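You operate a simulated robot arm through the tools that you are given. There is no shell and no other tool.

The job below is to be done with a simulated robot arm. You get a single attempt, and the scene is never put back.

TASK
Fill the checked disc with green, tap its bubbles out and set the round grey cover over it.
Fine: push the beige slide tray in, two pumps, draw it out, tap the white tab; the disc stays on the tray; the other discs stay. Where these are worked on the way, their far stop is far enough and under half their travel is too little: beige slide tray.

Only the result counts: the job must be done as asked and must still hold three seconds after the hand-in. Knocking over, shifting, dropping, spilling or breaking anything else fails it. Lids that push on must go on centred and level and be pressed home; caps that screw on are set level and turned clockwise until they are tight.

THE ROBOT
A 6-joint arm with a two-finger gripper, fixed in place. Base frame: the origin is at the foot of the arm, x ahead of it, y to its left, z up. Units: mm, rad, N and s.
It reaches about 1298 mm from its shoulder. Its first joint turns from -2.601 to 2.601 rad. Payload 1.57 kg.
The tool frame sits at the grasp point between the pads (the TCP): z along the fingers, y along the line on which they close. The tips reach 21 mm beyond it. The gripper opens to 70 mm. The gripper's body begins 50 mm behind the TCP.
Orientation is that of the tool frame in the base frame, as [roll, pitch, yaw] about the fixed x, y, z axes, in that order (R = Rz(yaw) Ry(pitch) Rx(roll)). With the fingers straight down and closing along the base's y, the tool's x points along the base's -x, its y along +y and its z along -z.

THE INTERFACE
- The arm moves only by the tool jog_arm. Its argument "increments" is one flat list of numbers, 7 for each row, row after row: the closure, from 0 (fully open) to 1 (shut), then the shift along the base's x, y, z in mm, then the turn, a rotation vector about the base's x, y, z in rad. In form: [hand, x, y, z, wx, wy, wz, hand, x, y, z, wx, wy, wz, ...]. A call has 1 to 20 rows; each row shifts and turns the commanded pose from where the row before left it. A row lasts 0.2 s, in which the tool goes at most 50 mm and 0.15 rad; a call with a longer step from one row to the next is refused whole, and so is a gripper value outside its range. Where a pose cannot be reached the arm comes as near as it can. A force on the tool above 50 N (or 10 N above the force at the start of the call, whichever is more), or a blocked arm, ends the call early, and 0.2 s more pass. The fingers move at their own pace and stop on an object; they squeeze with about 30 N. The grip force told is the motor's: it shows also when the fingers shut on nothing. Time passes only in rows, and 0.2 s behind the last, so rows that do not move let the fingers close. It gives the time, the measured TCP pose, the force on the tool (base axes), the opening and the grip force at its end, in the units of the frame above (readings bear some noise), with the torque about the TCP (base axes, N m) and any sound that the robot's microphone picked up, and new pictures: "show" is both (left out), scene, wrist or none.
- Cameras (640 x 400 px; columns grow to the right, rows downward): "scene" is fixed at [401.1, -651.1, 1484.9]; the picture's right is [0.99, -0.14, 0.00], its down [-0.06, -0.38, -0.92] and it looks along [0.13, 0.91, -0.38] (base axes); focal length 332 px, centre (320, 200). "wrist" rides on the gripper at [79, 4, -81] in the tool frame; the picture's right is [-0.05, 1.00, 0.00], its down [-0.67, -0.04, -0.75] and it looks along [-0.74, -0.04, 0.67] (tool axes); focal length 256 px, centre (320, 200). There is no depth. A picture from a camera that has moved, and an enlarged one, comes with that camera's place and axes in the base frame and with its lens.
- slide_trunk(by): slides the trunk up (or, below 0, down) by that many mm; the arm rides with it, the base frame stays. It gives what a move gives, with no picture.
- close_up(camera, box): a new picture of the part [left, top, right, bottom] of that camera's present view, enlarged. The clock stands still meanwhile.
- finish_job(): hands the job in; it is judged then, once.

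Places have to be worked out from the pictures, the camera data and where the tool is seen. Open the gripper and draw the arm clear of the work before you hand the job in, unless the task says otherwise.

The tools are called as a command line: name --argument value ..., lists and objects as JSON in quotes. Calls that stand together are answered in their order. jog_arm: Moves the arm, as the interface text tells. Its arguments: {"type":"object","properties":{"increments":{"type":"array","items":{"type":"number"}},"show":{"type":"string","enum":["both","scene","wrist","none"]}},"required":["increments"]} The other tools are called the same way: slide_trunk (by) slides the trunk up or down; close_up (camera, box) takes an enlarged picture of a part of a camera's view; finish_job () hands the job in.

At the start:

```text
time: 0.0
ee_pos: [337.5, 518.6, 1123.3]
tcp_rot: [3.141, -0.001, -3.14]
contact_force: [0.6, 0.0, 1.1]
ft_torque: [-0.02, 0.03, 0.0]
gripper_width: 70.2
finger_force: 0.0
trunk travel left (down, up): [-805.0, 165.0]
```

scene: 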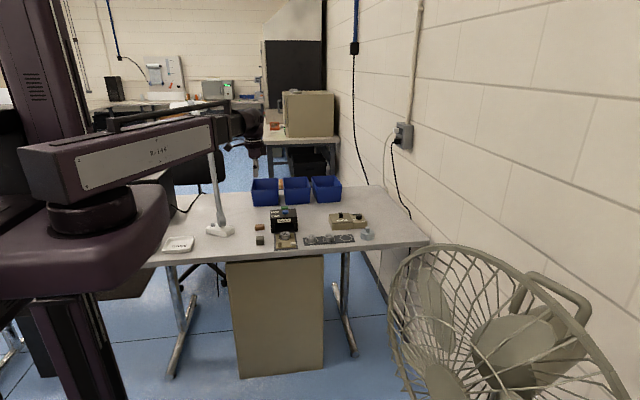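
wrist: 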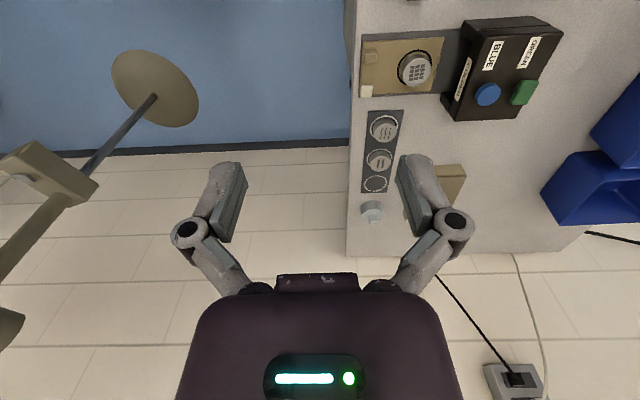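

The pictures show a desk with a black box (blue and green buttons), a beige tray holding a checked disc, a strip with other discs and a small round grey object. I'll enlarge both views before moving anything.

close_up --camera "scene" --box '[220, 170, 400, 270]'

close_up --camera "wrist" --box '[340, 10, 580, 240]'

```text
3.56 times, centred on (310, 220) of scene
camera zoom: at [401.1, -651.1, 1484.9], right [0.99, -0.14, 0.0], down [-0.06, -0.38, -0.92], along [0.13, 0.91, -0.38], focal length 1179 px, centre (356, 129)
```

zoom: 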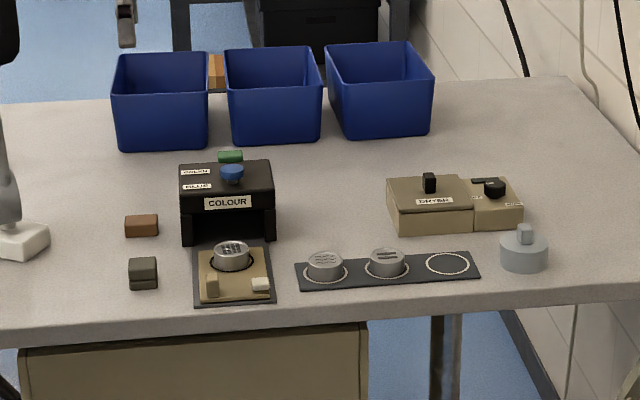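

```text
1.74 times, centred on (460, 125) of wrist
camera zoom: at [258.1, 521.6, 1204.9], right [0.05, 1.0, 0.0], down [0.67, -0.04, 0.75], along [0.74, -0.04, -0.67], focal length 445 px, centre (76, 330)
```

zoom: 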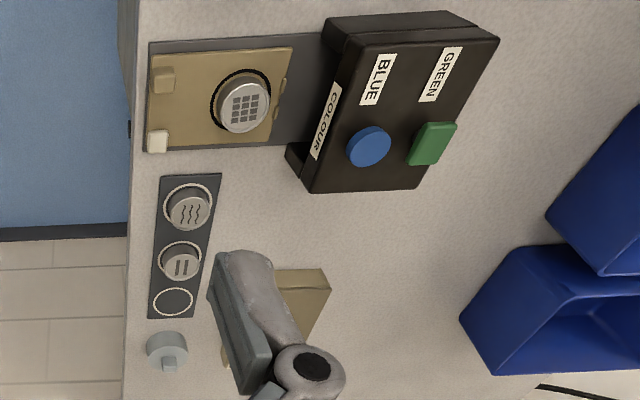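

The disc top triangulates to about (434, 667, 779) and the table surface to about z = 748. I'll enlarge the arm and lamp area and the right side of the desk to check clearances before lowering.

close_up --camera "scene" --box '[0, 60, 300, 260]'

close_up --camera "scene" --box '[255, 200, 335, 255]'

close_up --camera "scene" --box '[300, 200, 390, 256]'

close_up --camera "wrist" --box '[350, 20, 470, 110]'

```text
2.00 times, centred on (150, 160) of scene
camera zoom: at [401.1, -651.1, 1484.9], right [0.99, -0.14, 0.0], down [-0.06, -0.38, -0.92], along [0.13, 0.91, -0.38], focal length 663 px, centre (660, 280)
```

zoom: 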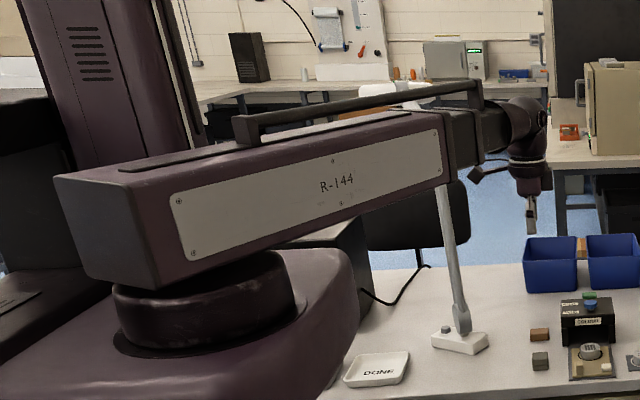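

```text
7.27 times, centred on (295, 228) of scene
camera zoom: at [401.1, -651.1, 1484.9], right [0.99, -0.14, 0.0], down [-0.06, -0.38, -0.92], along [0.13, 0.91, -0.38], focal length 2411 px, centre (502, 0)
```

zoom: 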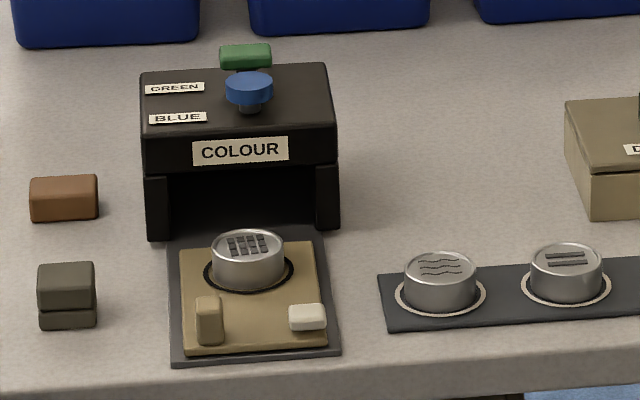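

```text
7.11 times, centred on (345, 228) of scene
camera zoom: at [401.1, -651.1, 1484.9], right [0.99, -0.14, 0.0], down [-0.06, -0.38, -0.92], along [0.13, 0.91, -0.38], focal length 2358 px, centre (142, 1)
```

zoom: 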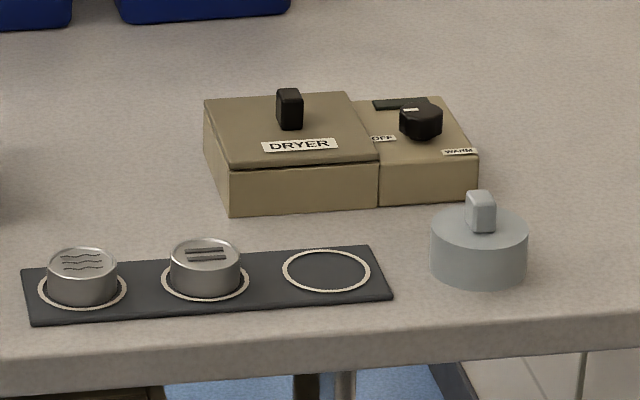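

```text
4.44 times, centred on (410, 65) of wrist
camera zoom: at [258.1, 521.6, 1204.9], right [0.05, 1.0, 0.0], down [0.67, -0.04, 0.75], along [0.74, -0.04, -0.67], focal length 1138 px, centre (-80, 800)
```

zoom: 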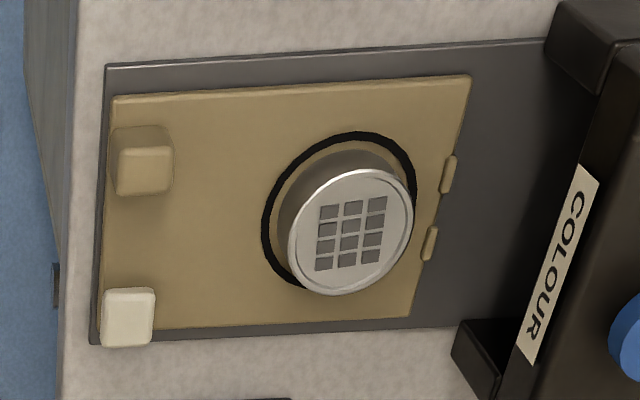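

The tray carries a beige post handle and a white tab at its near (-y) end; the grey cover has a square knob on top. I'll move above the near side of the tray, still high, for a closer look.

jog_arm --increments '[0, 0, 40, 0, 0, 0, 0, 0, 0, 40, 0, 0, 0, 0, 0, -3, 36, 0, 0, 0, 0, 0, 0, 0, 0, 0, 0, 0]' --show "both"

```text
time: 1.0
ee_pos: [334.6, 634.0, 1125.0]
tcp_rot: [-3.14, 0.001, 3.141]
contact_force: [0.3, -0.2, -0.3]
ft_torque: [-0.01, -0.01, 0.03]
gripper_width: 69.9
finger_force: 0.0
trunk travel left (down, up): [-805.0, 165.0]
camera wrist: at [255.0, 636.8, 1205.1], right [0.05, 1.0, 0.0], down [0.67, -0.04, 0.75], along [0.74, -0.04, -0.67], focal length 256 px, centre (320, 200)
```

scene: 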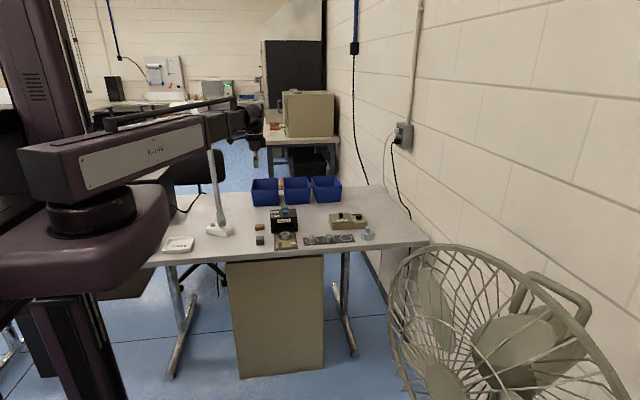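
wrist: 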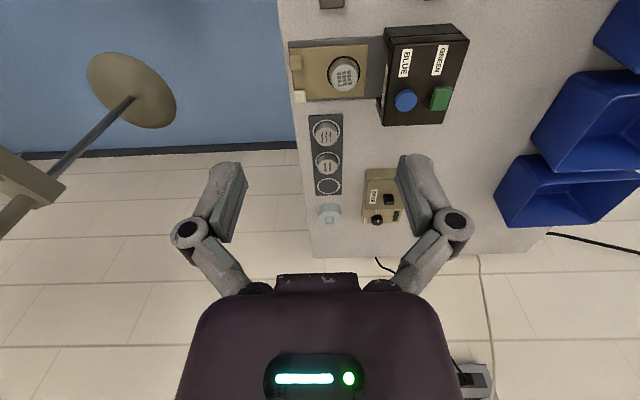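

The move was clean at (335, 634, 1125). I'll lower the trunk 170 mm, which still leaves the fingertips well above everything on the desk.

slide_trunk --by -170

close_up --camera "wrist" --box '[0, 0, 640, 400]'

close_up --camera "scene" --box '[0, 0, 640, 400]'

```text
time: 2.9
ee_pos: [334.3, 634.2, 954.9]
tcp_rot: [3.141, 0.002, -3.141]
contact_force: [-0.3, -0.1, 0.1]
ft_torque: [0.0, 0.02, -0.01]
gripper_width: 70.1
finger_force: 0.0
trunk travel left (down, up): [-635.0, 335.0]
```

```text
1.00 times, centred on (320, 200) of wrist (not enlarged: the box is as wide or as high as the picture)
camera zoom: at [255.2, 636.9, 1035.0], right [0.05, 1.0, 0.0], down [0.67, -0.04, 0.75], along [0.74, -0.04, -0.67], focal length 256 px, centre (320, 200)
```

zoom: 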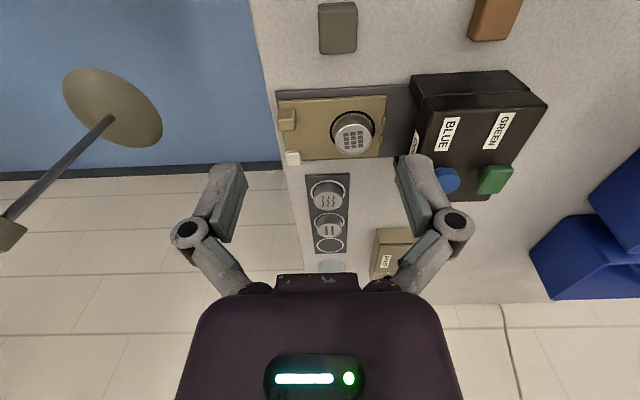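

```text
1.00 times, centred on (320, 200) of scene (not enlarged: the box is as wide or as high as the picture)
camera zoom: at [401.1, -651.1, 1484.9], right [0.99, -0.14, 0.0], down [-0.06, -0.38, -0.92], along [0.13, 0.91, -0.38], focal length 332 px, centre (320, 200)
```

zoom: 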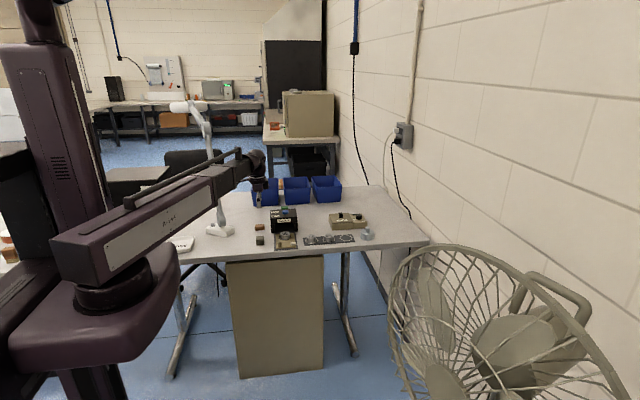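

The arm is now at z = 955 and clear of the lamp. I'll take enlarged wrist views of the tray, the box buttons and the strip for accurate geometry.

close_up --camera "wrist" --box '[265, 75, 415, 169]'

close_up --camera "wrist" --box '[400, 60, 560, 210]'

close_up --camera "wrist" --box '[290, 160, 430, 280]'

```text
4.26 times, centred on (340, 122) of wrist
camera zoom: at [255.2, 636.9, 1035.0], right [0.05, 1.0, 0.0], down [0.67, -0.04, 0.75], along [0.74, -0.04, -0.67], focal length 1089 px, centre (235, 532)
```

zoom: 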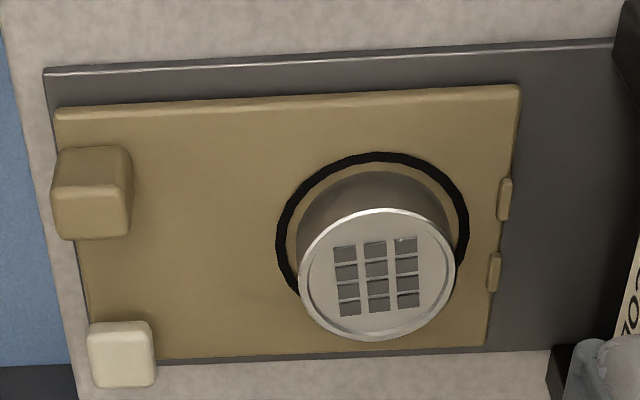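

```text
2.67 times, centred on (480, 135) of wrist
camera zoom: at [255.2, 636.9, 1035.0], right [0.05, 1.0, 0.0], down [0.67, -0.04, 0.75], along [0.74, -0.04, -0.67], focal length 683 px, centre (-107, 373)
```

zoom: 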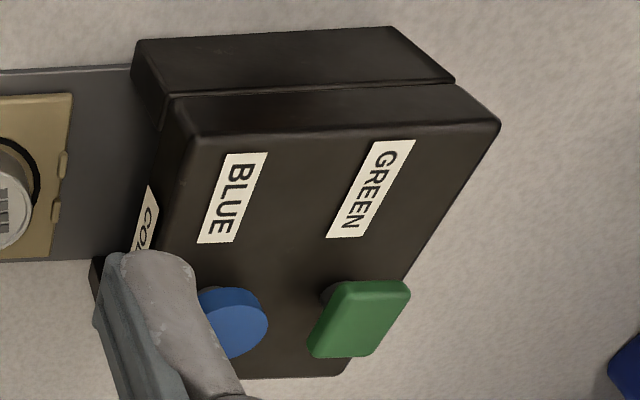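

```text
3.33 times, centred on (360, 220) of wrist
camera zoom: at [255.2, 636.9, 1035.0], right [0.05, 1.0, 0.0], down [0.67, -0.04, 0.75], along [0.74, -0.04, -0.67], focal length 853 px, centre (187, 133)
```

zoom: 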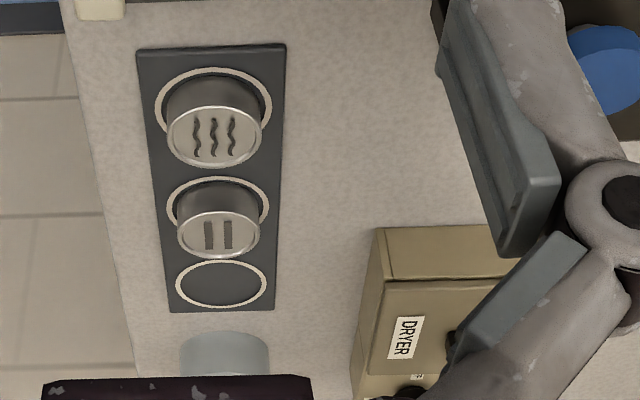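

From two views I place the handle top at about (409, 593, 785), the white tab top at (466, 592, 774), the disc top at (435, 668, 780) and the green button top at (442, 804, 848). I'll yaw the gripper +90° so that it is narrow along y and the camera looks toward the box, and shift to the tray's near end while still high.

jog_arm --increments '[0, 7.8, -5.8, 0, 0, 0, 0.1428, 0, 7.8, -5.8, 0, 0, 0, 0.1428, 0, 7.8, -5.8, 0, 0, 0, 0.1428, 0, 7.8, -5.8, 0, 0, 0, 0.1428, 0, 7.8, -5.8, 0, 0, 0, 0.1428, 0, 7.8, -5.8, 0, 0, 0, 0.1428, 0, 7.8, -5.8, 0, 0, 0, 0.1428, 0, 7.8, -5.8, 0, 0, 0, 0.1428, 0, 7.8, -5.8, 0, 0, 0, 0.1428, 0, 7.8, -5.8, 0, 0, 0, 0.1428, 0, 7.7, -6, 0, 0, 0, 0.1428, 0, 0, 0, 0, 0, 0, 0, 0, 0, 0, 0, 0, 0, 0]' --show "both"

```text
time: 5.7
ee_pos: [418.9, 569.9, 953.8]
tcp_rot: [-3.141, 0.0, -1.571]
contact_force: [-0.2, -0.5, -0.3]
ft_torque: [-0.05, -0.02, 0.02]
gripper_width: 70.1
finger_force: 0.1
trunk travel left (down, up): [-635.0, 335.0]
camera wrist: at [415.3, 489.5, 1034.9], right [-1.0, 0.05, 0.0], down [0.04, 0.67, 0.74], along [0.04, 0.74, -0.67], focal length 256 px, centre (320, 200)
```

scene: 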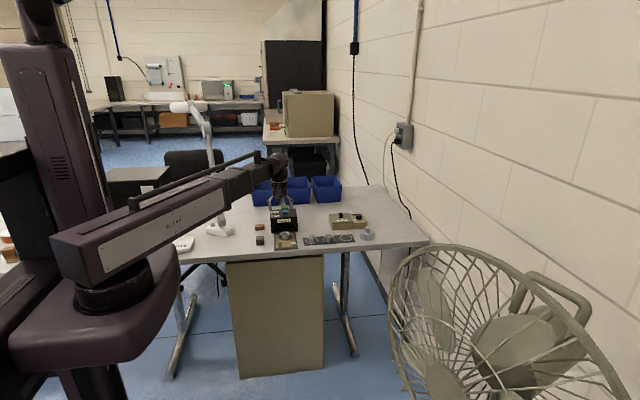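
wrist: 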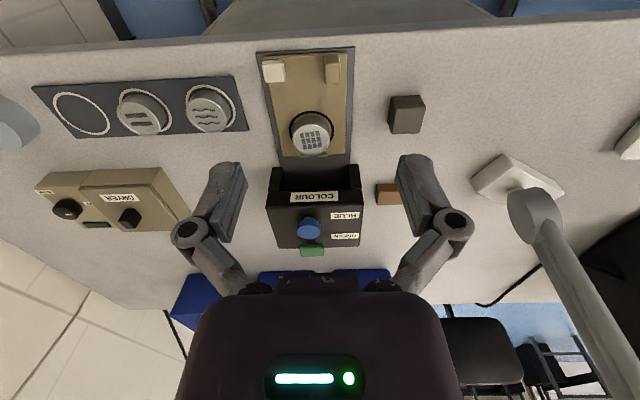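

The gripper now faces the box, with the tray in view. I'll enlarge the tray and the box.

close_up --camera "wrist" --box '[240, 40, 380, 165]'

close_up --camera "wrist" --box '[250, 150, 380, 265]'

close_up --camera "wrist" --box '[0, 60, 260, 240]'

```text
3.20 times, centred on (310, 102) of wrist
camera zoom: at [415.3, 489.5, 1034.9], right [-1.0, 0.05, 0.0], down [0.04, 0.67, 0.74], along [0.04, 0.74, -0.67], focal length 819 px, centre (352, 512)
```

zoom: 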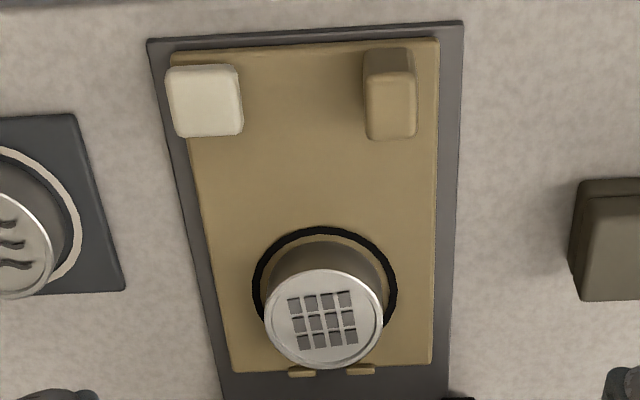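

```text
3.48 times, centred on (315, 208) of wrist
camera zoom: at [415.3, 489.5, 1034.9], right [-1.0, 0.05, 0.0], down [0.04, 0.67, 0.74], along [0.04, 0.74, -0.67], focal length 890 px, centre (337, 174)
```

zoom: 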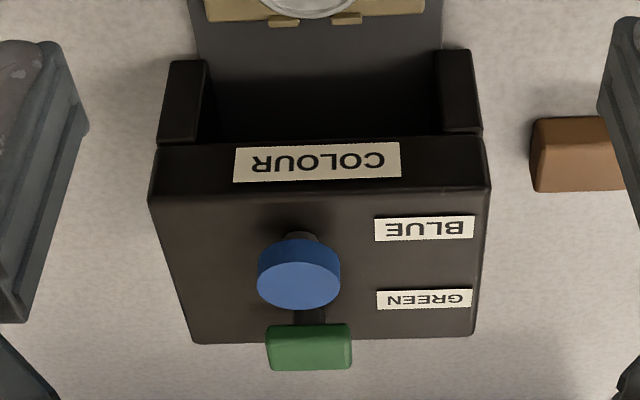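

```text
2.22 times, centred on (130, 150) of wrist
camera zoom: at [415.3, 489.5, 1034.9], right [-1.0, 0.05, 0.0], down [0.04, 0.67, 0.74], along [0.04, 0.74, -0.67], focal length 569 px, centre (742, 311)
```

zoom: 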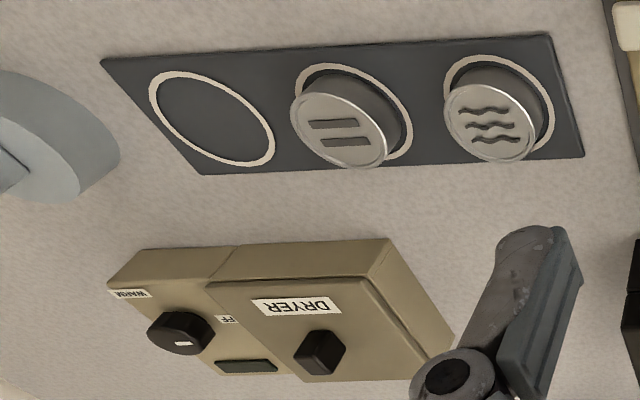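

The refined places agree with the earlier ones. I'll shut the fingers and come down on the -y side of the handle at x≈408.7, y≈561, stopping first at z = 850 to check the alignment.

jog_arm --increments '[1, -5, -4, 0, 0, 0, 0, 1, -5.2, -4.9, -20, 0, 0, 0, 1, 0, 0, -40, 0, 0, 0, 1, 0, 0, -40, 0, 0, 0, 1, 0, 0, -4, 0, 0, 0, 1, 0, 0, 0, 0, 0, 0]' --show "both"

```text
time: 7.1
ee_pos: [410.5, 562.9, 953.8]
tcp_rot: [3.141, 0.0, -1.571]
contact_force: [0.0, 0.4, 0.2]
ft_torque: [-0.03, -0.01, 0.02]
gripper_width: 0.0
finger_force: 28.5
out of reach, approached as far as the arm can: row 2, 3, 4, 5
trunk travel left (down, up): [-635.0, 335.0]
camera wrist: at [405.5, 480.7, 1034.9], right [-1.0, 0.05, 0.0], down [0.04, 0.67, 0.74], along [0.04, 0.74, -0.67], focal length 256 px, centre (320, 200)
```

scene: 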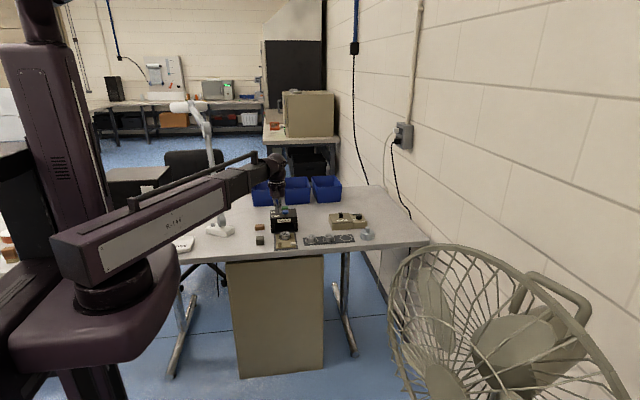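
wrist: 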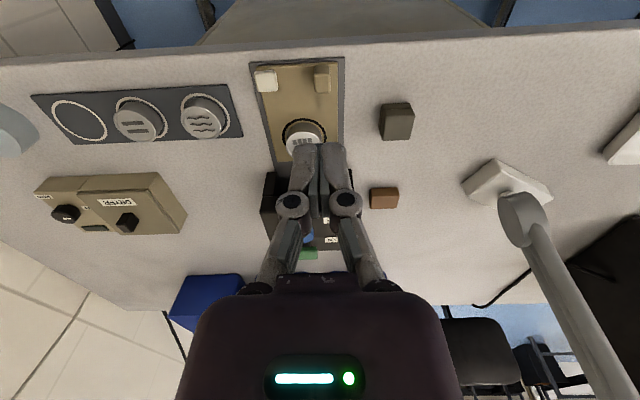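

The arm's own joints cannot go lower than about z = 954 here, so height has to come from the trunk. I'll test how far the arm can rise by itself, to find its vertical working range.

jog_arm --increments '[1, 0, 0, 10, 0, 0, 0, 1, 0, 0, 0, 0, 0, 0]' --show "none"

```text
time: 7.7
ee_pos: [409.9, 560.9, 954.3]
tcp_rot: [3.141, 0.0, -1.57]
contact_force: [-0.1, 0.7, 0.1]
ft_torque: [-0.05, 0.01, 0.02]
gripper_width: 0.0
finger_force: 28.7
out of reach, approached as far as the arm can: row 1
trunk travel left (down, up): [-635.0, 335.0]
```

The reading is ambiguous: either the commanded pose kept the unreachable height, or the arm has no vertical range. I'll bring the command back up by 94 mm in the same amount I lowered it and watch.

jog_arm --increments '[1, 0, 0, 47, 0, 0, 0, 1, 0, 0, 47, 0, 0, 0, 1, 0, 0, 0, 0, 0, 0]' --show "none"

```text
time: 8.5
ee_pos: [410.4, 561.5, 953.2]
tcp_rot: [-3.141, 0.001, -1.57]
contact_force: [0.4, -0.4, -0.6]
ft_torque: [-0.01, 0.01, 0.03]
gripper_width: 0.0
finger_force: 28.8
out of reach, approached as far as the arm can: row 1, 2
trunk travel left (down, up): [-635.0, 335.0]
```

So height comes only from the trunk. TCP is at about (410, 561), on the -y side of the handle; I'll lower by 110 mm to z≈844 and check.

slide_trunk --by -110

close_up --camera "wrist" --box '[0, 0, 640, 400]'

close_up --camera "scene" --box '[220, 150, 360, 260]'

```text
time: 9.9
ee_pos: [411.2, 562.1, 843.2]
tcp_rot: [3.141, 0.0, -1.57]
contact_force: [-0.2, -0.3, 0.0]
ft_torque: [0.01, -0.01, -0.02]
gripper_width: 0.0
finger_force: 28.6
trunk travel left (down, up): [-525.0, 445.0]
```

```text
1.00 times, centred on (320, 200) of wrist (not enlarged: the box is as wide or as high as the picture)
camera zoom: at [405.5, 480.6, 925.0], right [-1.0, 0.05, 0.0], down [0.04, 0.67, 0.74], along [0.04, 0.74, -0.67], focal length 256 px, centre (320, 200)
```

zoom: 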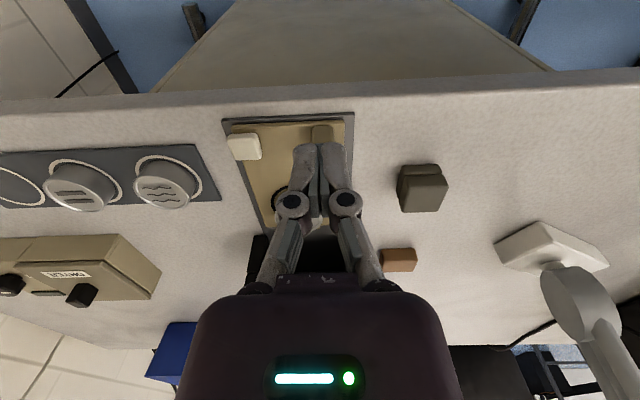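

```text
3.64 times, centred on (290, 205) of scene
camera zoom: at [401.1, -651.1, 1484.9], right [0.99, -0.14, 0.0], down [-0.06, -0.38, -0.92], along [0.13, 0.91, -0.38], focal length 1206 px, centre (429, 182)
```

zoom: 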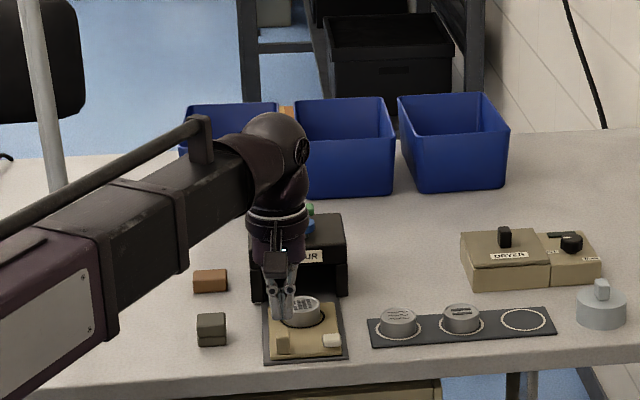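

The camera pose puts the TCP at about (409.5, 559.6, 844), clear on the near side of the handle. I'll lower 60 mm so that the tips reach z≈763, just above the tray surface.

slide_trunk --by -60

close_up --camera "scene" --box '[255, 200, 335, 255]'

close_up --camera "wrist" --box '[0, 0, 640, 400]'

```text
time: 10.9
ee_pos: [409.8, 560.5, 783.8]
tcp_rot: [3.141, -0.001, -1.57]
contact_force: [0.5, -0.6, -0.6]
ft_torque: [0.01, 0.03, 0.05]
gripper_width: 0.1
finger_force: 28.7
trunk travel left (down, up): [-465.0, 505.0]
```

```text
7.27 times, centred on (295, 228) of scene
camera zoom: at [401.1, -651.1, 1484.9], right [0.99, -0.14, 0.0], down [-0.06, -0.38, -0.92], along [0.13, 0.91, -0.38], focal length 2411 px, centre (502, 0)
```

zoom: 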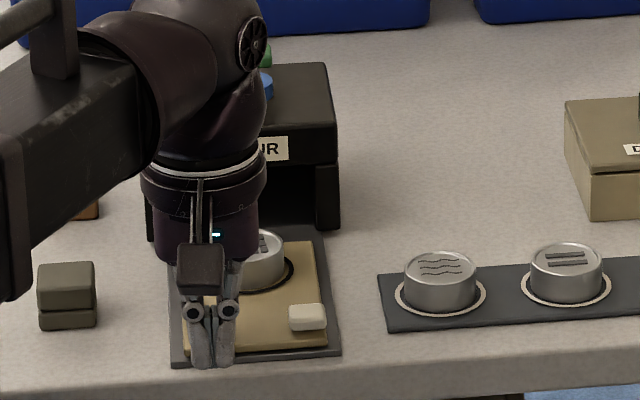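

```text
1.00 times, centred on (320, 200) of wrist (not enlarged: the box is as wide or as high as the picture)
camera zoom: at [405.5, 480.6, 865.0], right [-1.0, 0.05, 0.0], down [0.04, 0.67, 0.74], along [0.04, 0.74, -0.67], focal length 256 px, centre (320, 200)
```

zoom: 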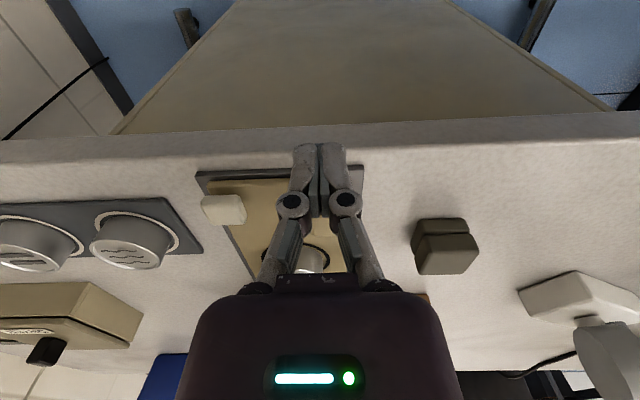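

The tips are at z≈763, 17 mm short of the handle's face. I'll push slowly in +y, first to bring it into contact and start the tray.

jog_arm --increments '[1, 0, 5, 0, 0, 0, 0, 1, 0, 5, 0, 0, 0, 0, 1, 0, 4, 0, 0, 0, 0, 1, 0, 3, 0, 0, 0, 0, 1, 0, 3, 0, 0, 0, 0, 1, 0, 3, 0, 0, 0, 0, 1, 0, 4, 0, 0, 0, 0, 1, 0, 5, 0, 0, 0, 0, 1, 0, 6, 0, 0, 0, 0, 1, 0, 6, 0, 0, 0, 0, 1, 0, 4, 0, 0, 0, 0, 1, 0, 2, 0, 0, 0, 0]' --show "both"

```text
time: 13.5
ee_pos: [409.6, 609.6, 784.6]
tcp_rot: [3.141, 0.0, -1.57]
contact_force: [0.5, -1.2, 0.3]
ft_torque: [0.03, 0.01, 0.02]
gripper_width: 0.0
finger_force: 28.6
trunk travel left (down, up): [-465.0, 505.0]
camera wrist: at [405.6, 530.1, 864.9], right [-1.0, 0.05, 0.0], down [0.04, 0.67, 0.74], along [0.04, 0.74, -0.67], focal length 256 px, centre (320, 200)
```

scene: 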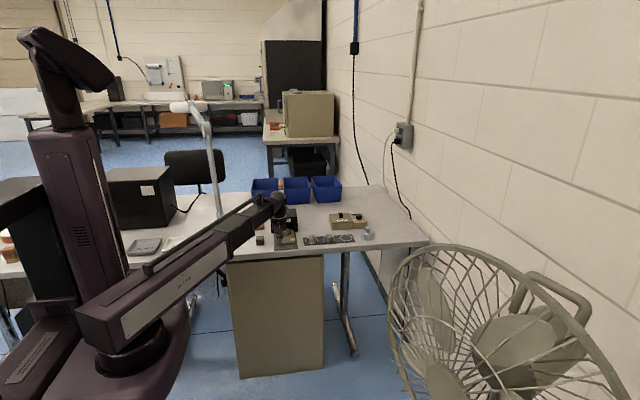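
wrist: 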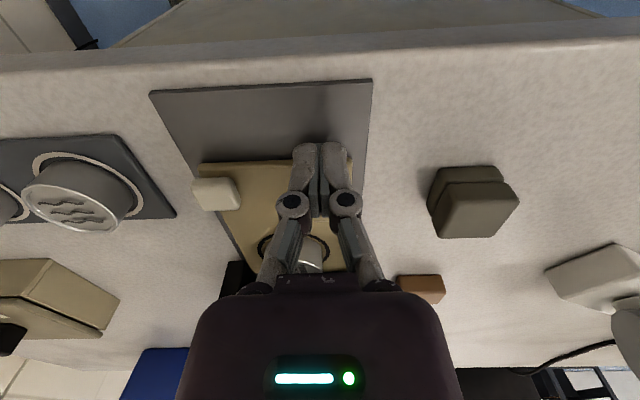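

The tray slid in about 33 mm with almost no force, and the disc rides with it. I'll continue pushing in small steps toward the far stop.

jog_arm --increments '[1, 0, 3, 0, 0, 0, 0, 1, 0, 5, 0, 0, 0, 0, 1, 0, 6, 0, 0, 0, 0, 1, 0, 6, 0, 0, 0, 0, 1, 0, 6, 0, 0, 0, 0, 1, 0, 6, 0, 0, 0, 0, 1, 0, 5, 0, 0, 0, 0, 1, 0, 3, 0, 0, 0, 0]' --show "both"

```text
time: 15.3
ee_pos: [410.1, 650.6, 783.1]
tcp_rot: [3.141, 0.0, -1.569]
contact_force: [-0.7, -0.1, -0.7]
ft_torque: [0.02, 0.01, -0.01]
gripper_width: 0.1
finger_force: 28.9
trunk travel left (down, up): [-465.0, 505.0]
camera wrist: at [405.1, 570.9, 864.9], right [-1.0, 0.05, 0.0], down [0.04, 0.67, 0.74], along [0.04, 0.74, -0.67], focal length 256 px, centre (320, 200)
```

scene: 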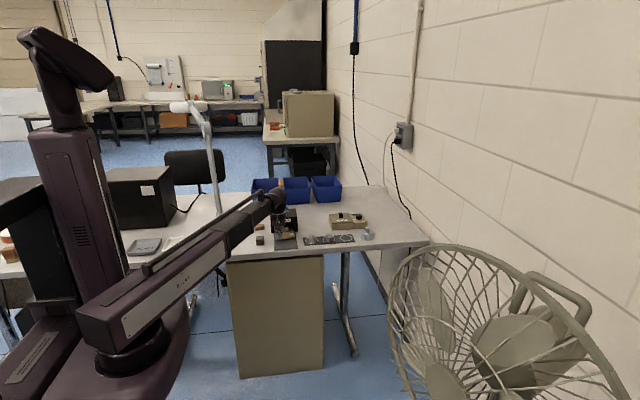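
wrist: 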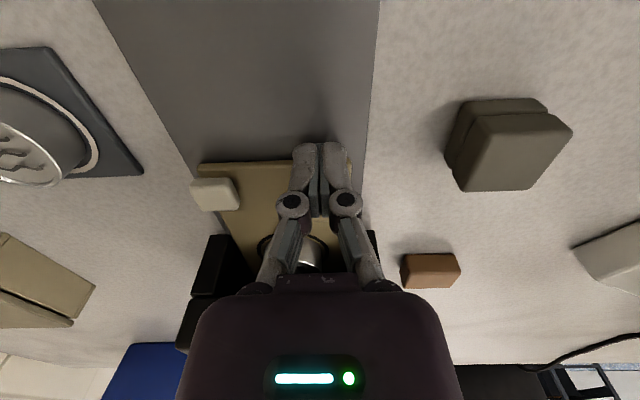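

Tray displacement is about 73 mm with the disc now entering the box. I'll keep pushing in 3 mm steps and watch for the stop.

jog_arm --increments '[1, 0, 3, 0, 0, 0, 0, 1, 0, 3, 0, 0, 0, 0, 1, 0, 3, 0, 0, 0, 0, 1, 0, 3, 0, 0, 0, 0, 1, 0, 3, 0, 0, 0, 0, 1, 0, 3, 0, 0, 0, 0, 1, 0, 2, 0, 0, 0, 0]' --show "wrist"

close_up --camera "scene" --box '[240, 170, 340, 255]'

```text
time: 16.9
ee_pos: [409.2, 669.7, 783.6]
tcp_rot: [-3.141, -0.001, -1.571]
contact_force: [-2.0, -11.4, -4.0]
ft_torque: [0.0, 0.06, 0.05]
gripper_width: 6.0
finger_force: 28.7
trunk travel left (down, up): [-465.0, 505.0]
camera wrist: at [405.5, 589.3, 865.3], right [-1.0, 0.05, 0.0], down [0.04, 0.67, 0.74], along [0.04, 0.74, -0.67], focal length 256 px, centre (320, 200)
```

wrist: 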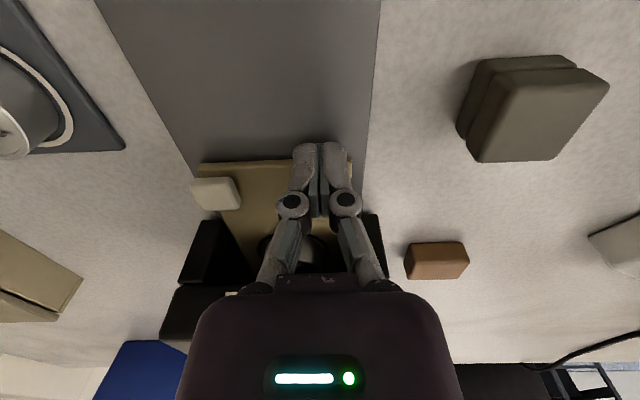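

```text
4.71 times, centred on (290, 212) of scene
camera zoom: at [401.1, -651.1, 1484.9], right [0.99, -0.14, 0.0], down [-0.06, -0.38, -0.92], along [0.13, 0.91, -0.38], focal length 1560 px, centre (461, 141)
```

zoom: 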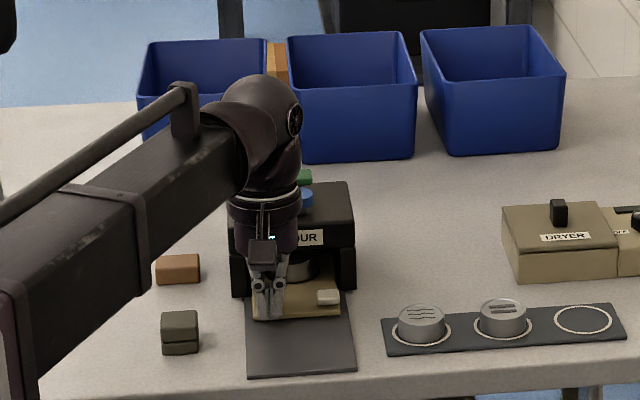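

A resisting force of 11 N in y appeared at about 92 mm of travel, likely the far stop. I'll wait one row and re-read, then press 1–2 mm more to confirm.

jog_arm --increments '[1, 0, 0, 0, 0, 0, 0, 1, 0, 1, 0, 0, 0, 0, 1, 0, 1, 0, 0, 0, 0]' --show "wrist"

close_up --camera "wrist" --box '[180, 130, 390, 280]'

close_up --camera "scene" --box '[265, 200, 325, 252]'

```text
time: 17.7
ee_pos: [409.6, 669.1, 783.4]
tcp_rot: [3.139, -0.003, -1.574]
contact_force: [-2.0, -34.2, -13.1]
ft_torque: [-0.13, -0.21, 0.12]
gripper_width: 5.8
finger_force: 28.5
trunk travel left (down, up): [-465.0, 505.0]
camera wrist: at [405.6, 589.5, 865.9], right [-1.0, 0.05, 0.0], down [0.04, 0.67, 0.74], along [0.04, 0.74, -0.67], focal length 256 px, centre (320, 200)
```

wrist: 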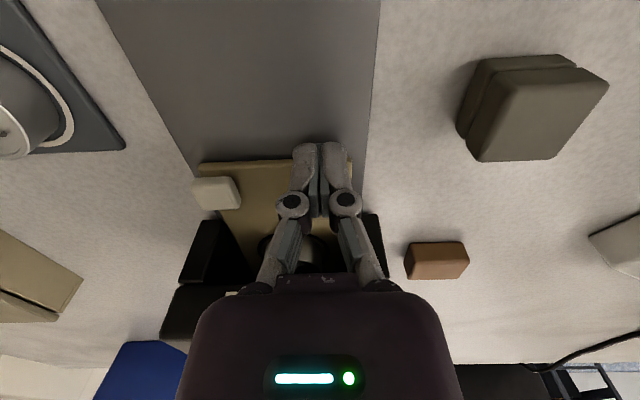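

```text
2.67 times, centred on (285, 205) of wrist
camera zoom: at [405.6, 589.5, 865.9], right [-1.0, 0.05, 0.0], down [0.04, 0.67, 0.74], along [0.04, 0.74, -0.67], focal length 683 px, centre (413, 187)
```

zoom: 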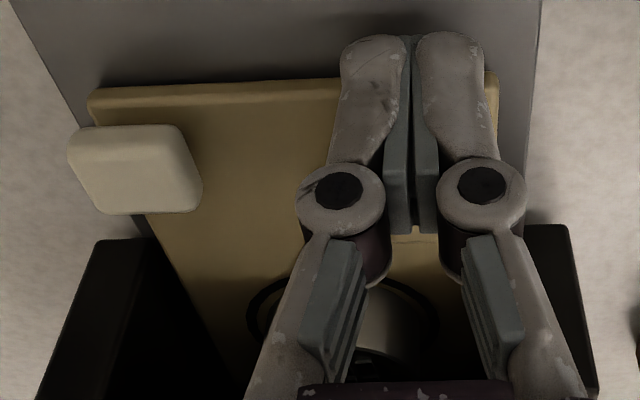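

```text
7.69 times, centred on (295, 226) of scene
camera zoom: at [401.1, -651.1, 1484.9], right [0.99, -0.14, 0.0], down [-0.06, -0.38, -0.92], along [0.13, 0.91, -0.38], focal length 2550 px, centre (512, 0)
```

zoom: 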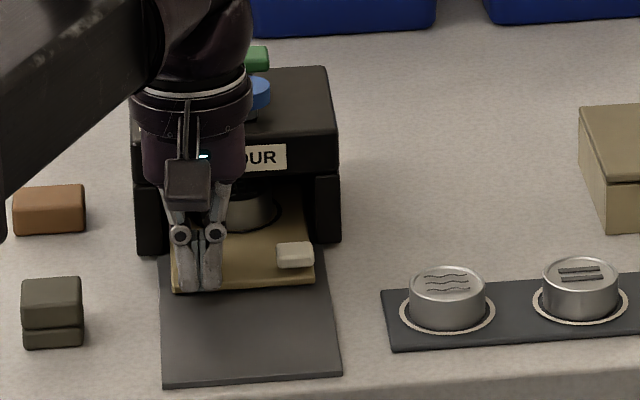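

The tray is hard against its far stop (34 N, no further motion) with the disc still on its ring, at about y = 760. I'll back the fingers off by 25 mm.

jog_arm --increments '[1, 0, -3, 0, 0, 0, 0, 1, 0, -6, 0, 0, 0, 0, 1, 0, -8, 0, 0, 0, 0, 1, 0, -8, 0, 0, 0, 0, 1, 0, 0, 0, 0, 0, 0]' --show "wrist"

close_up --camera "scene" --box '[265, 200, 325, 252]'

```text
time: 18.9
ee_pos: [410.8, 647.9, 783.6]
tcp_rot: [3.14, 0.0, -1.57]
contact_force: [-0.3, 0.4, -0.3]
ft_torque: [0.0, -0.02, -0.01]
gripper_width: 0.0
finger_force: 28.3
trunk travel left (down, up): [-465.0, 505.0]
camera wrist: at [406.3, 567.4, 864.9], right [-1.0, 0.05, 0.0], down [0.04, 0.67, 0.75], along [0.04, 0.74, -0.67], focal length 256 px, centre (320, 200)
```

wrist: 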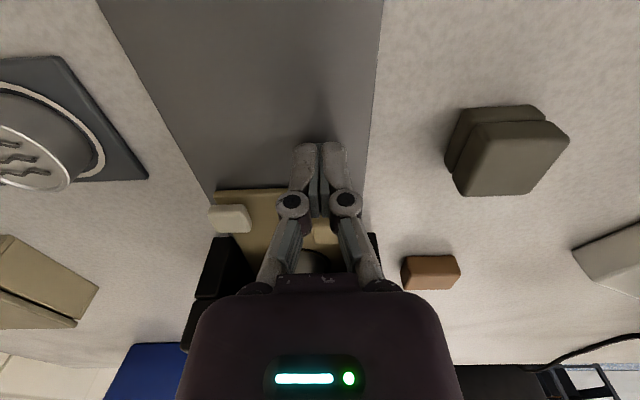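

```text
7.69 times, centred on (295, 226) of scene
camera zoom: at [401.1, -651.1, 1484.9], right [0.99, -0.14, 0.0], down [-0.06, -0.38, -0.92], along [0.13, 0.91, -0.38], focal length 2550 px, centre (512, 0)
```

zoom: 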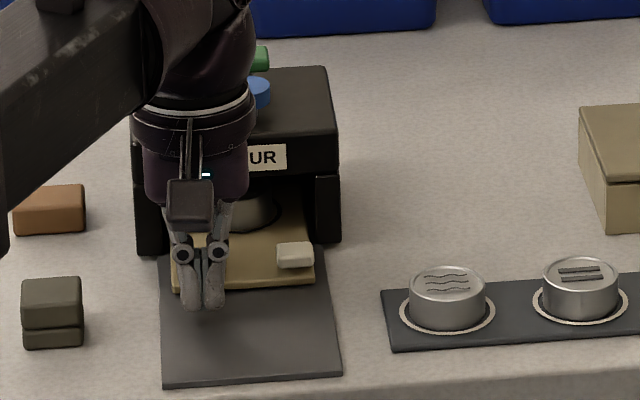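

The fingers are free and the tray stayed at its stop. I'll raise the trunk 120 mm so that the tips clear the buttons.

slide_trunk --by 125

close_up --camera "scene" --box '[240, 170, 340, 255]'

close_up --camera "wrist" --box '[0, 0, 640, 400]'

```text
time: 20.5
ee_pos: [410.8, 646.8, 908.1]
tcp_rot: [-3.141, 0.0, -1.572]
contact_force: [-1.1, -0.4, -0.3]
ft_torque: [-0.01, 0.03, -0.04]
gripper_width: 0.0
finger_force: 28.3
trunk travel left (down, up): [-590.0, 380.0]
```

```text
4.71 times, centred on (290, 212) of scene
camera zoom: at [401.1, -651.1, 1484.9], right [0.99, -0.14, 0.0], down [-0.06, -0.38, -0.92], along [0.13, 0.91, -0.38], focal length 1560 px, centre (461, 141)
```

zoom: 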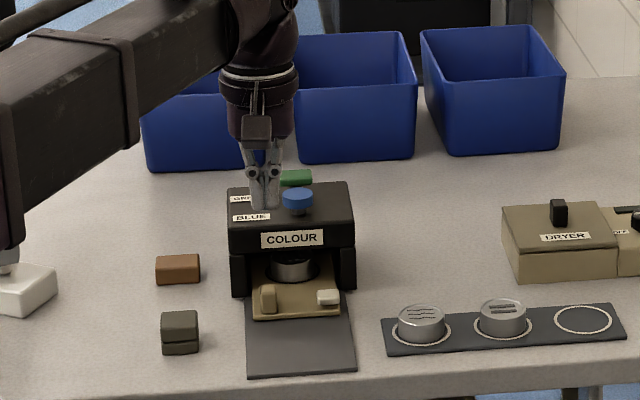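

```text
1.00 times, centred on (320, 200) of wrist (not enlarged: the box is as wide or as high as the picture)
camera zoom: at [406.1, 567.6, 989.8], right [-1.0, 0.05, 0.0], down [0.04, 0.67, 0.74], along [0.04, 0.74, -0.67], focal length 256 px, centre (320, 200)
```

zoom: 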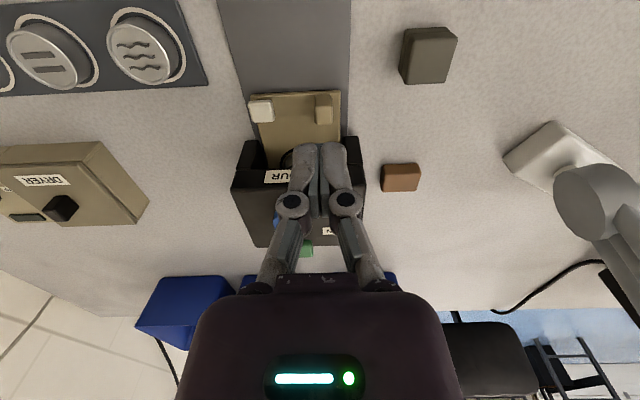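

The tray is in and undisturbed. I'll line up with the green button's x≈442 and move part-way toward it, with the tips about 35 mm above the buttons.

jog_arm --increments '[1, 16, 10, 0, 0, 0, 0, 1, 16, 20, 0, 0, 0, 0, 1, 0, 20, 0, 0, 0, 0, 1, 0, 0, 0, 0, 0, 0]' --show "both"

close_up --camera "wrist" --box '[220, 100, 400, 290]'

close_up --camera "scene" --box '[265, 180, 325, 235]'

```text
time: 21.5
ee_pos: [442.6, 698.1, 908.8]
tcp_rot: [-3.141, 0.0, -1.57]
contact_force: [0.0, 0.1, -1.0]
ft_torque: [-0.03, -0.01, -0.02]
gripper_width: 0.0
finger_force: 28.6
trunk travel left (down, up): [-590.0, 380.0]
camera wrist: at [439.3, 616.7, 989.9], right [-1.0, 0.05, 0.0], down [0.04, 0.67, 0.74], along [0.04, 0.74, -0.67], focal length 256 px, centre (320, 200)
```

scene: 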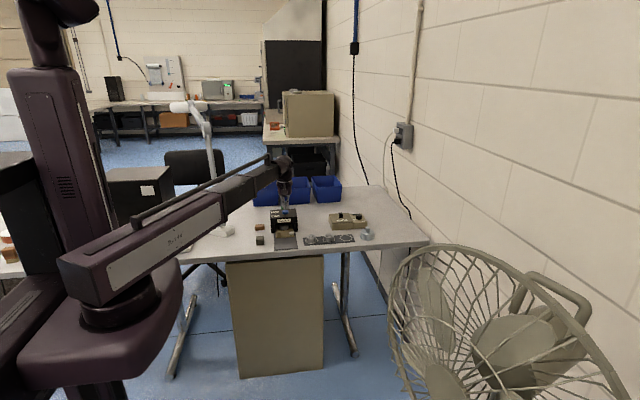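
wrist: 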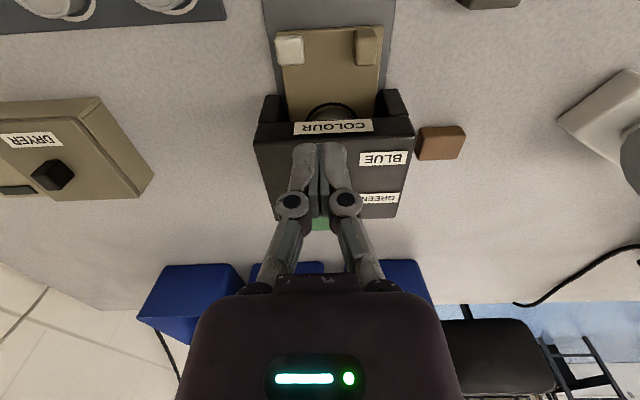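

```text
2.11 times, centred on (310, 195) of wrist
camera zoom: at [439.3, 616.7, 989.9], right [-1.0, 0.05, 0.0], down [0.04, 0.67, 0.74], along [0.04, 0.74, -0.67], focal length 539 px, centre (341, 210)
```

zoom: 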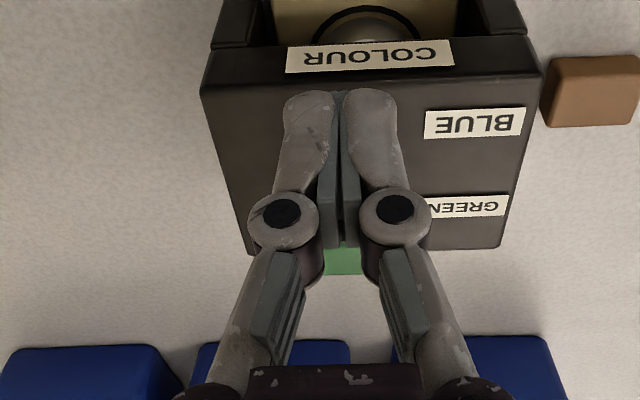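

```text
7.27 times, centred on (295, 208) of scene
camera zoom: at [401.1, -651.1, 1484.9], right [0.99, -0.14, 0.0], down [-0.06, -0.38, -0.92], along [0.13, 0.91, -0.38], focal length 2411 px, centre (502, 146)
```

zoom: 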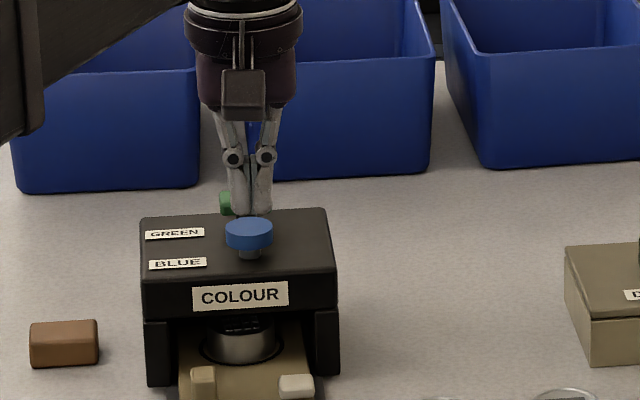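

The tips line up with the button column. I'll continue to y≈803, over the green button.

jog_arm --increments '[1, -0.5, 25, 0, 0, 0, 0, 1, -0.5, 30, 0, 0, 0, 0, 1, 0, 30, 0, 0, 0, 0, 1, 0, 22, 0, 0, 0, 0, 1, 0, 0, 0, 0, 0, 0]' --show "wrist"

close_up --camera "wrist" --box '[220, 40, 400, 230]'

close_up --camera "scene" --box '[265, 180, 325, 235]'

```text
time: 22.7
ee_pos: [441.8, 803.9, 909.3]
tcp_rot: [3.141, 0.001, -1.57]
contact_force: [-0.2, 1.0, 0.3]
ft_torque: [0.02, 0.02, 0.02]
gripper_width: 0.0
finger_force: 28.0
trunk travel left (down, up): [-590.0, 380.0]
camera wrist: at [437.3, 723.8, 989.9], right [-1.0, 0.05, 0.0], down [0.04, 0.67, 0.74], along [0.04, 0.74, -0.67], focal length 256 px, centre (320, 200)
```

wrist: 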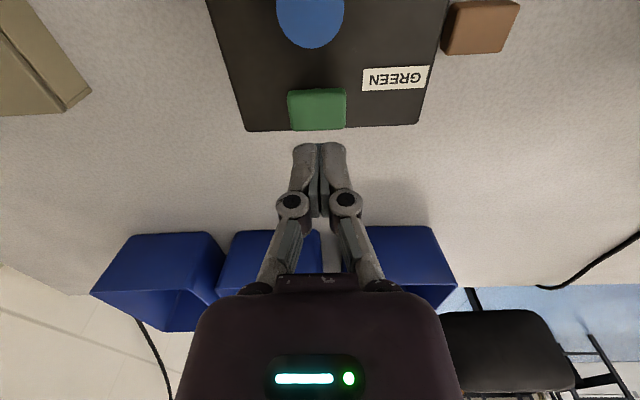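

```text
2.11 times, centred on (310, 135) of wrist
camera zoom: at [437.3, 723.8, 989.9], right [-1.0, 0.05, 0.0], down [0.04, 0.67, 0.74], along [0.04, 0.74, -0.67], focal length 539 px, centre (341, 337)
```

zoom: 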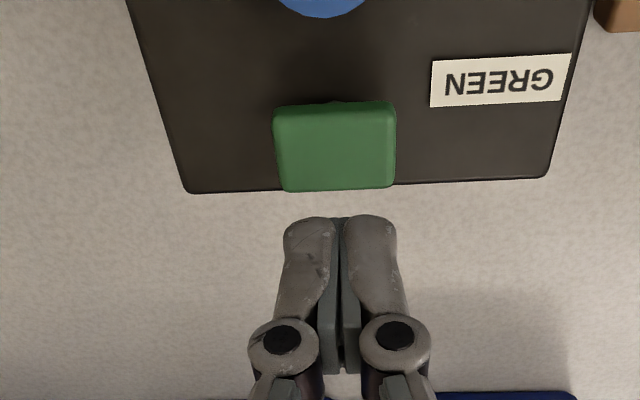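

```text
7.27 times, centred on (295, 208) of scene
camera zoom: at [401.1, -651.1, 1484.9], right [0.99, -0.14, 0.0], down [-0.06, -0.38, -0.92], along [0.13, 0.91, -0.38], focal length 2411 px, centre (502, 146)
```

zoom: 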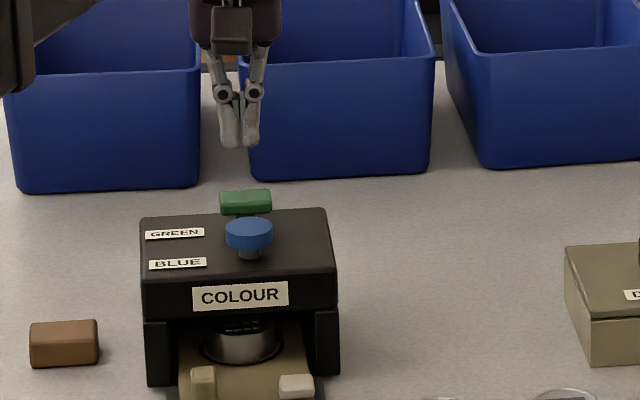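

The TCP is at (441.3, 802.8, 908.9), directly over the green button (442, 803, 848). I'll lower the trunk 36 mm to just above contact.

slide_trunk --by -36

close_up --camera "scene" --box '[265, 180, 325, 235]'

close_up --camera "wrist" --box '[220, 40, 400, 230]'

```text
time: 23.5
ee_pos: [442.3, 803.1, 874.1]
tcp_rot: [-3.141, 0.0, -1.57]
contact_force: [-0.1, 0.3, -0.5]
ft_torque: [0.0, -0.01, 0.02]
gripper_width: 6.2
finger_force: 28.2
trunk travel left (down, up): [-554.0, 416.0]
```

```text
7.27 times, centred on (295, 208) of scene
camera zoom: at [401.1, -651.1, 1484.9], right [0.99, -0.14, 0.0], down [-0.06, -0.38, -0.92], along [0.13, 0.91, -0.38], focal length 2411 px, centre (502, 146)
```

zoom: 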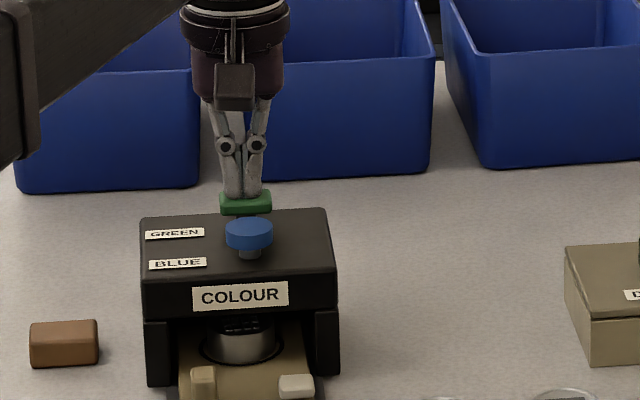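

```text
2.11 times, centred on (310, 135) of wrist
camera zoom: at [437.4, 723.5, 954.0], right [-1.0, 0.05, 0.0], down [0.04, 0.67, 0.74], along [0.04, 0.74, -0.67], focal length 539 px, centre (341, 337)
```

zoom: 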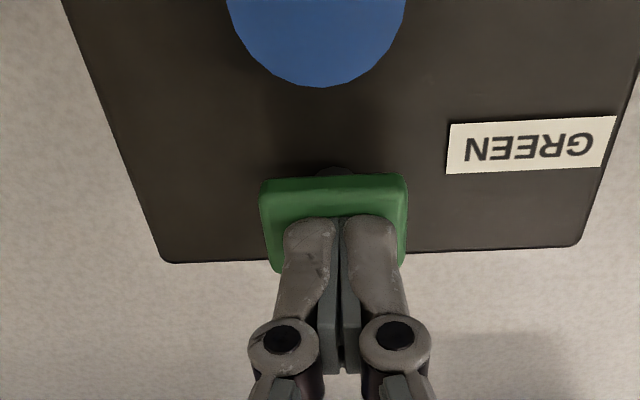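

The tips are touching or just above the green slab (no force yet). I'll press down in small monotonic steps to find the bottom of the stroke.

slide_trunk --by -5

```text
time: 24.0
ee_pos: [442.0, 803.6, 869.0]
tcp_rot: [3.142, 0.0, -1.57]
contact_force: [-0.5, 0.3, 2.4]
ft_torque: [0.0, -0.01, 0.0]
gripper_width: 5.9
finger_force: 28.7
trunk travel left (down, up): [-549.0, 421.0]
```

Contact has begun: 2.4 N at TCP z≈869, as predicted. I'll continue pressing.

slide_trunk --by -4

```text
time: 24.6
ee_pos: [441.6, 804.7, 864.4]
tcp_rot: [3.141, 0.001, -1.57]
contact_force: [-0.2, 1.6, 3.4]
ft_torque: [0.03, 0.0, 0.02]
gripper_width: 5.9
finger_force: 28.7
trunk travel left (down, up): [-545.0, 425.0]
```

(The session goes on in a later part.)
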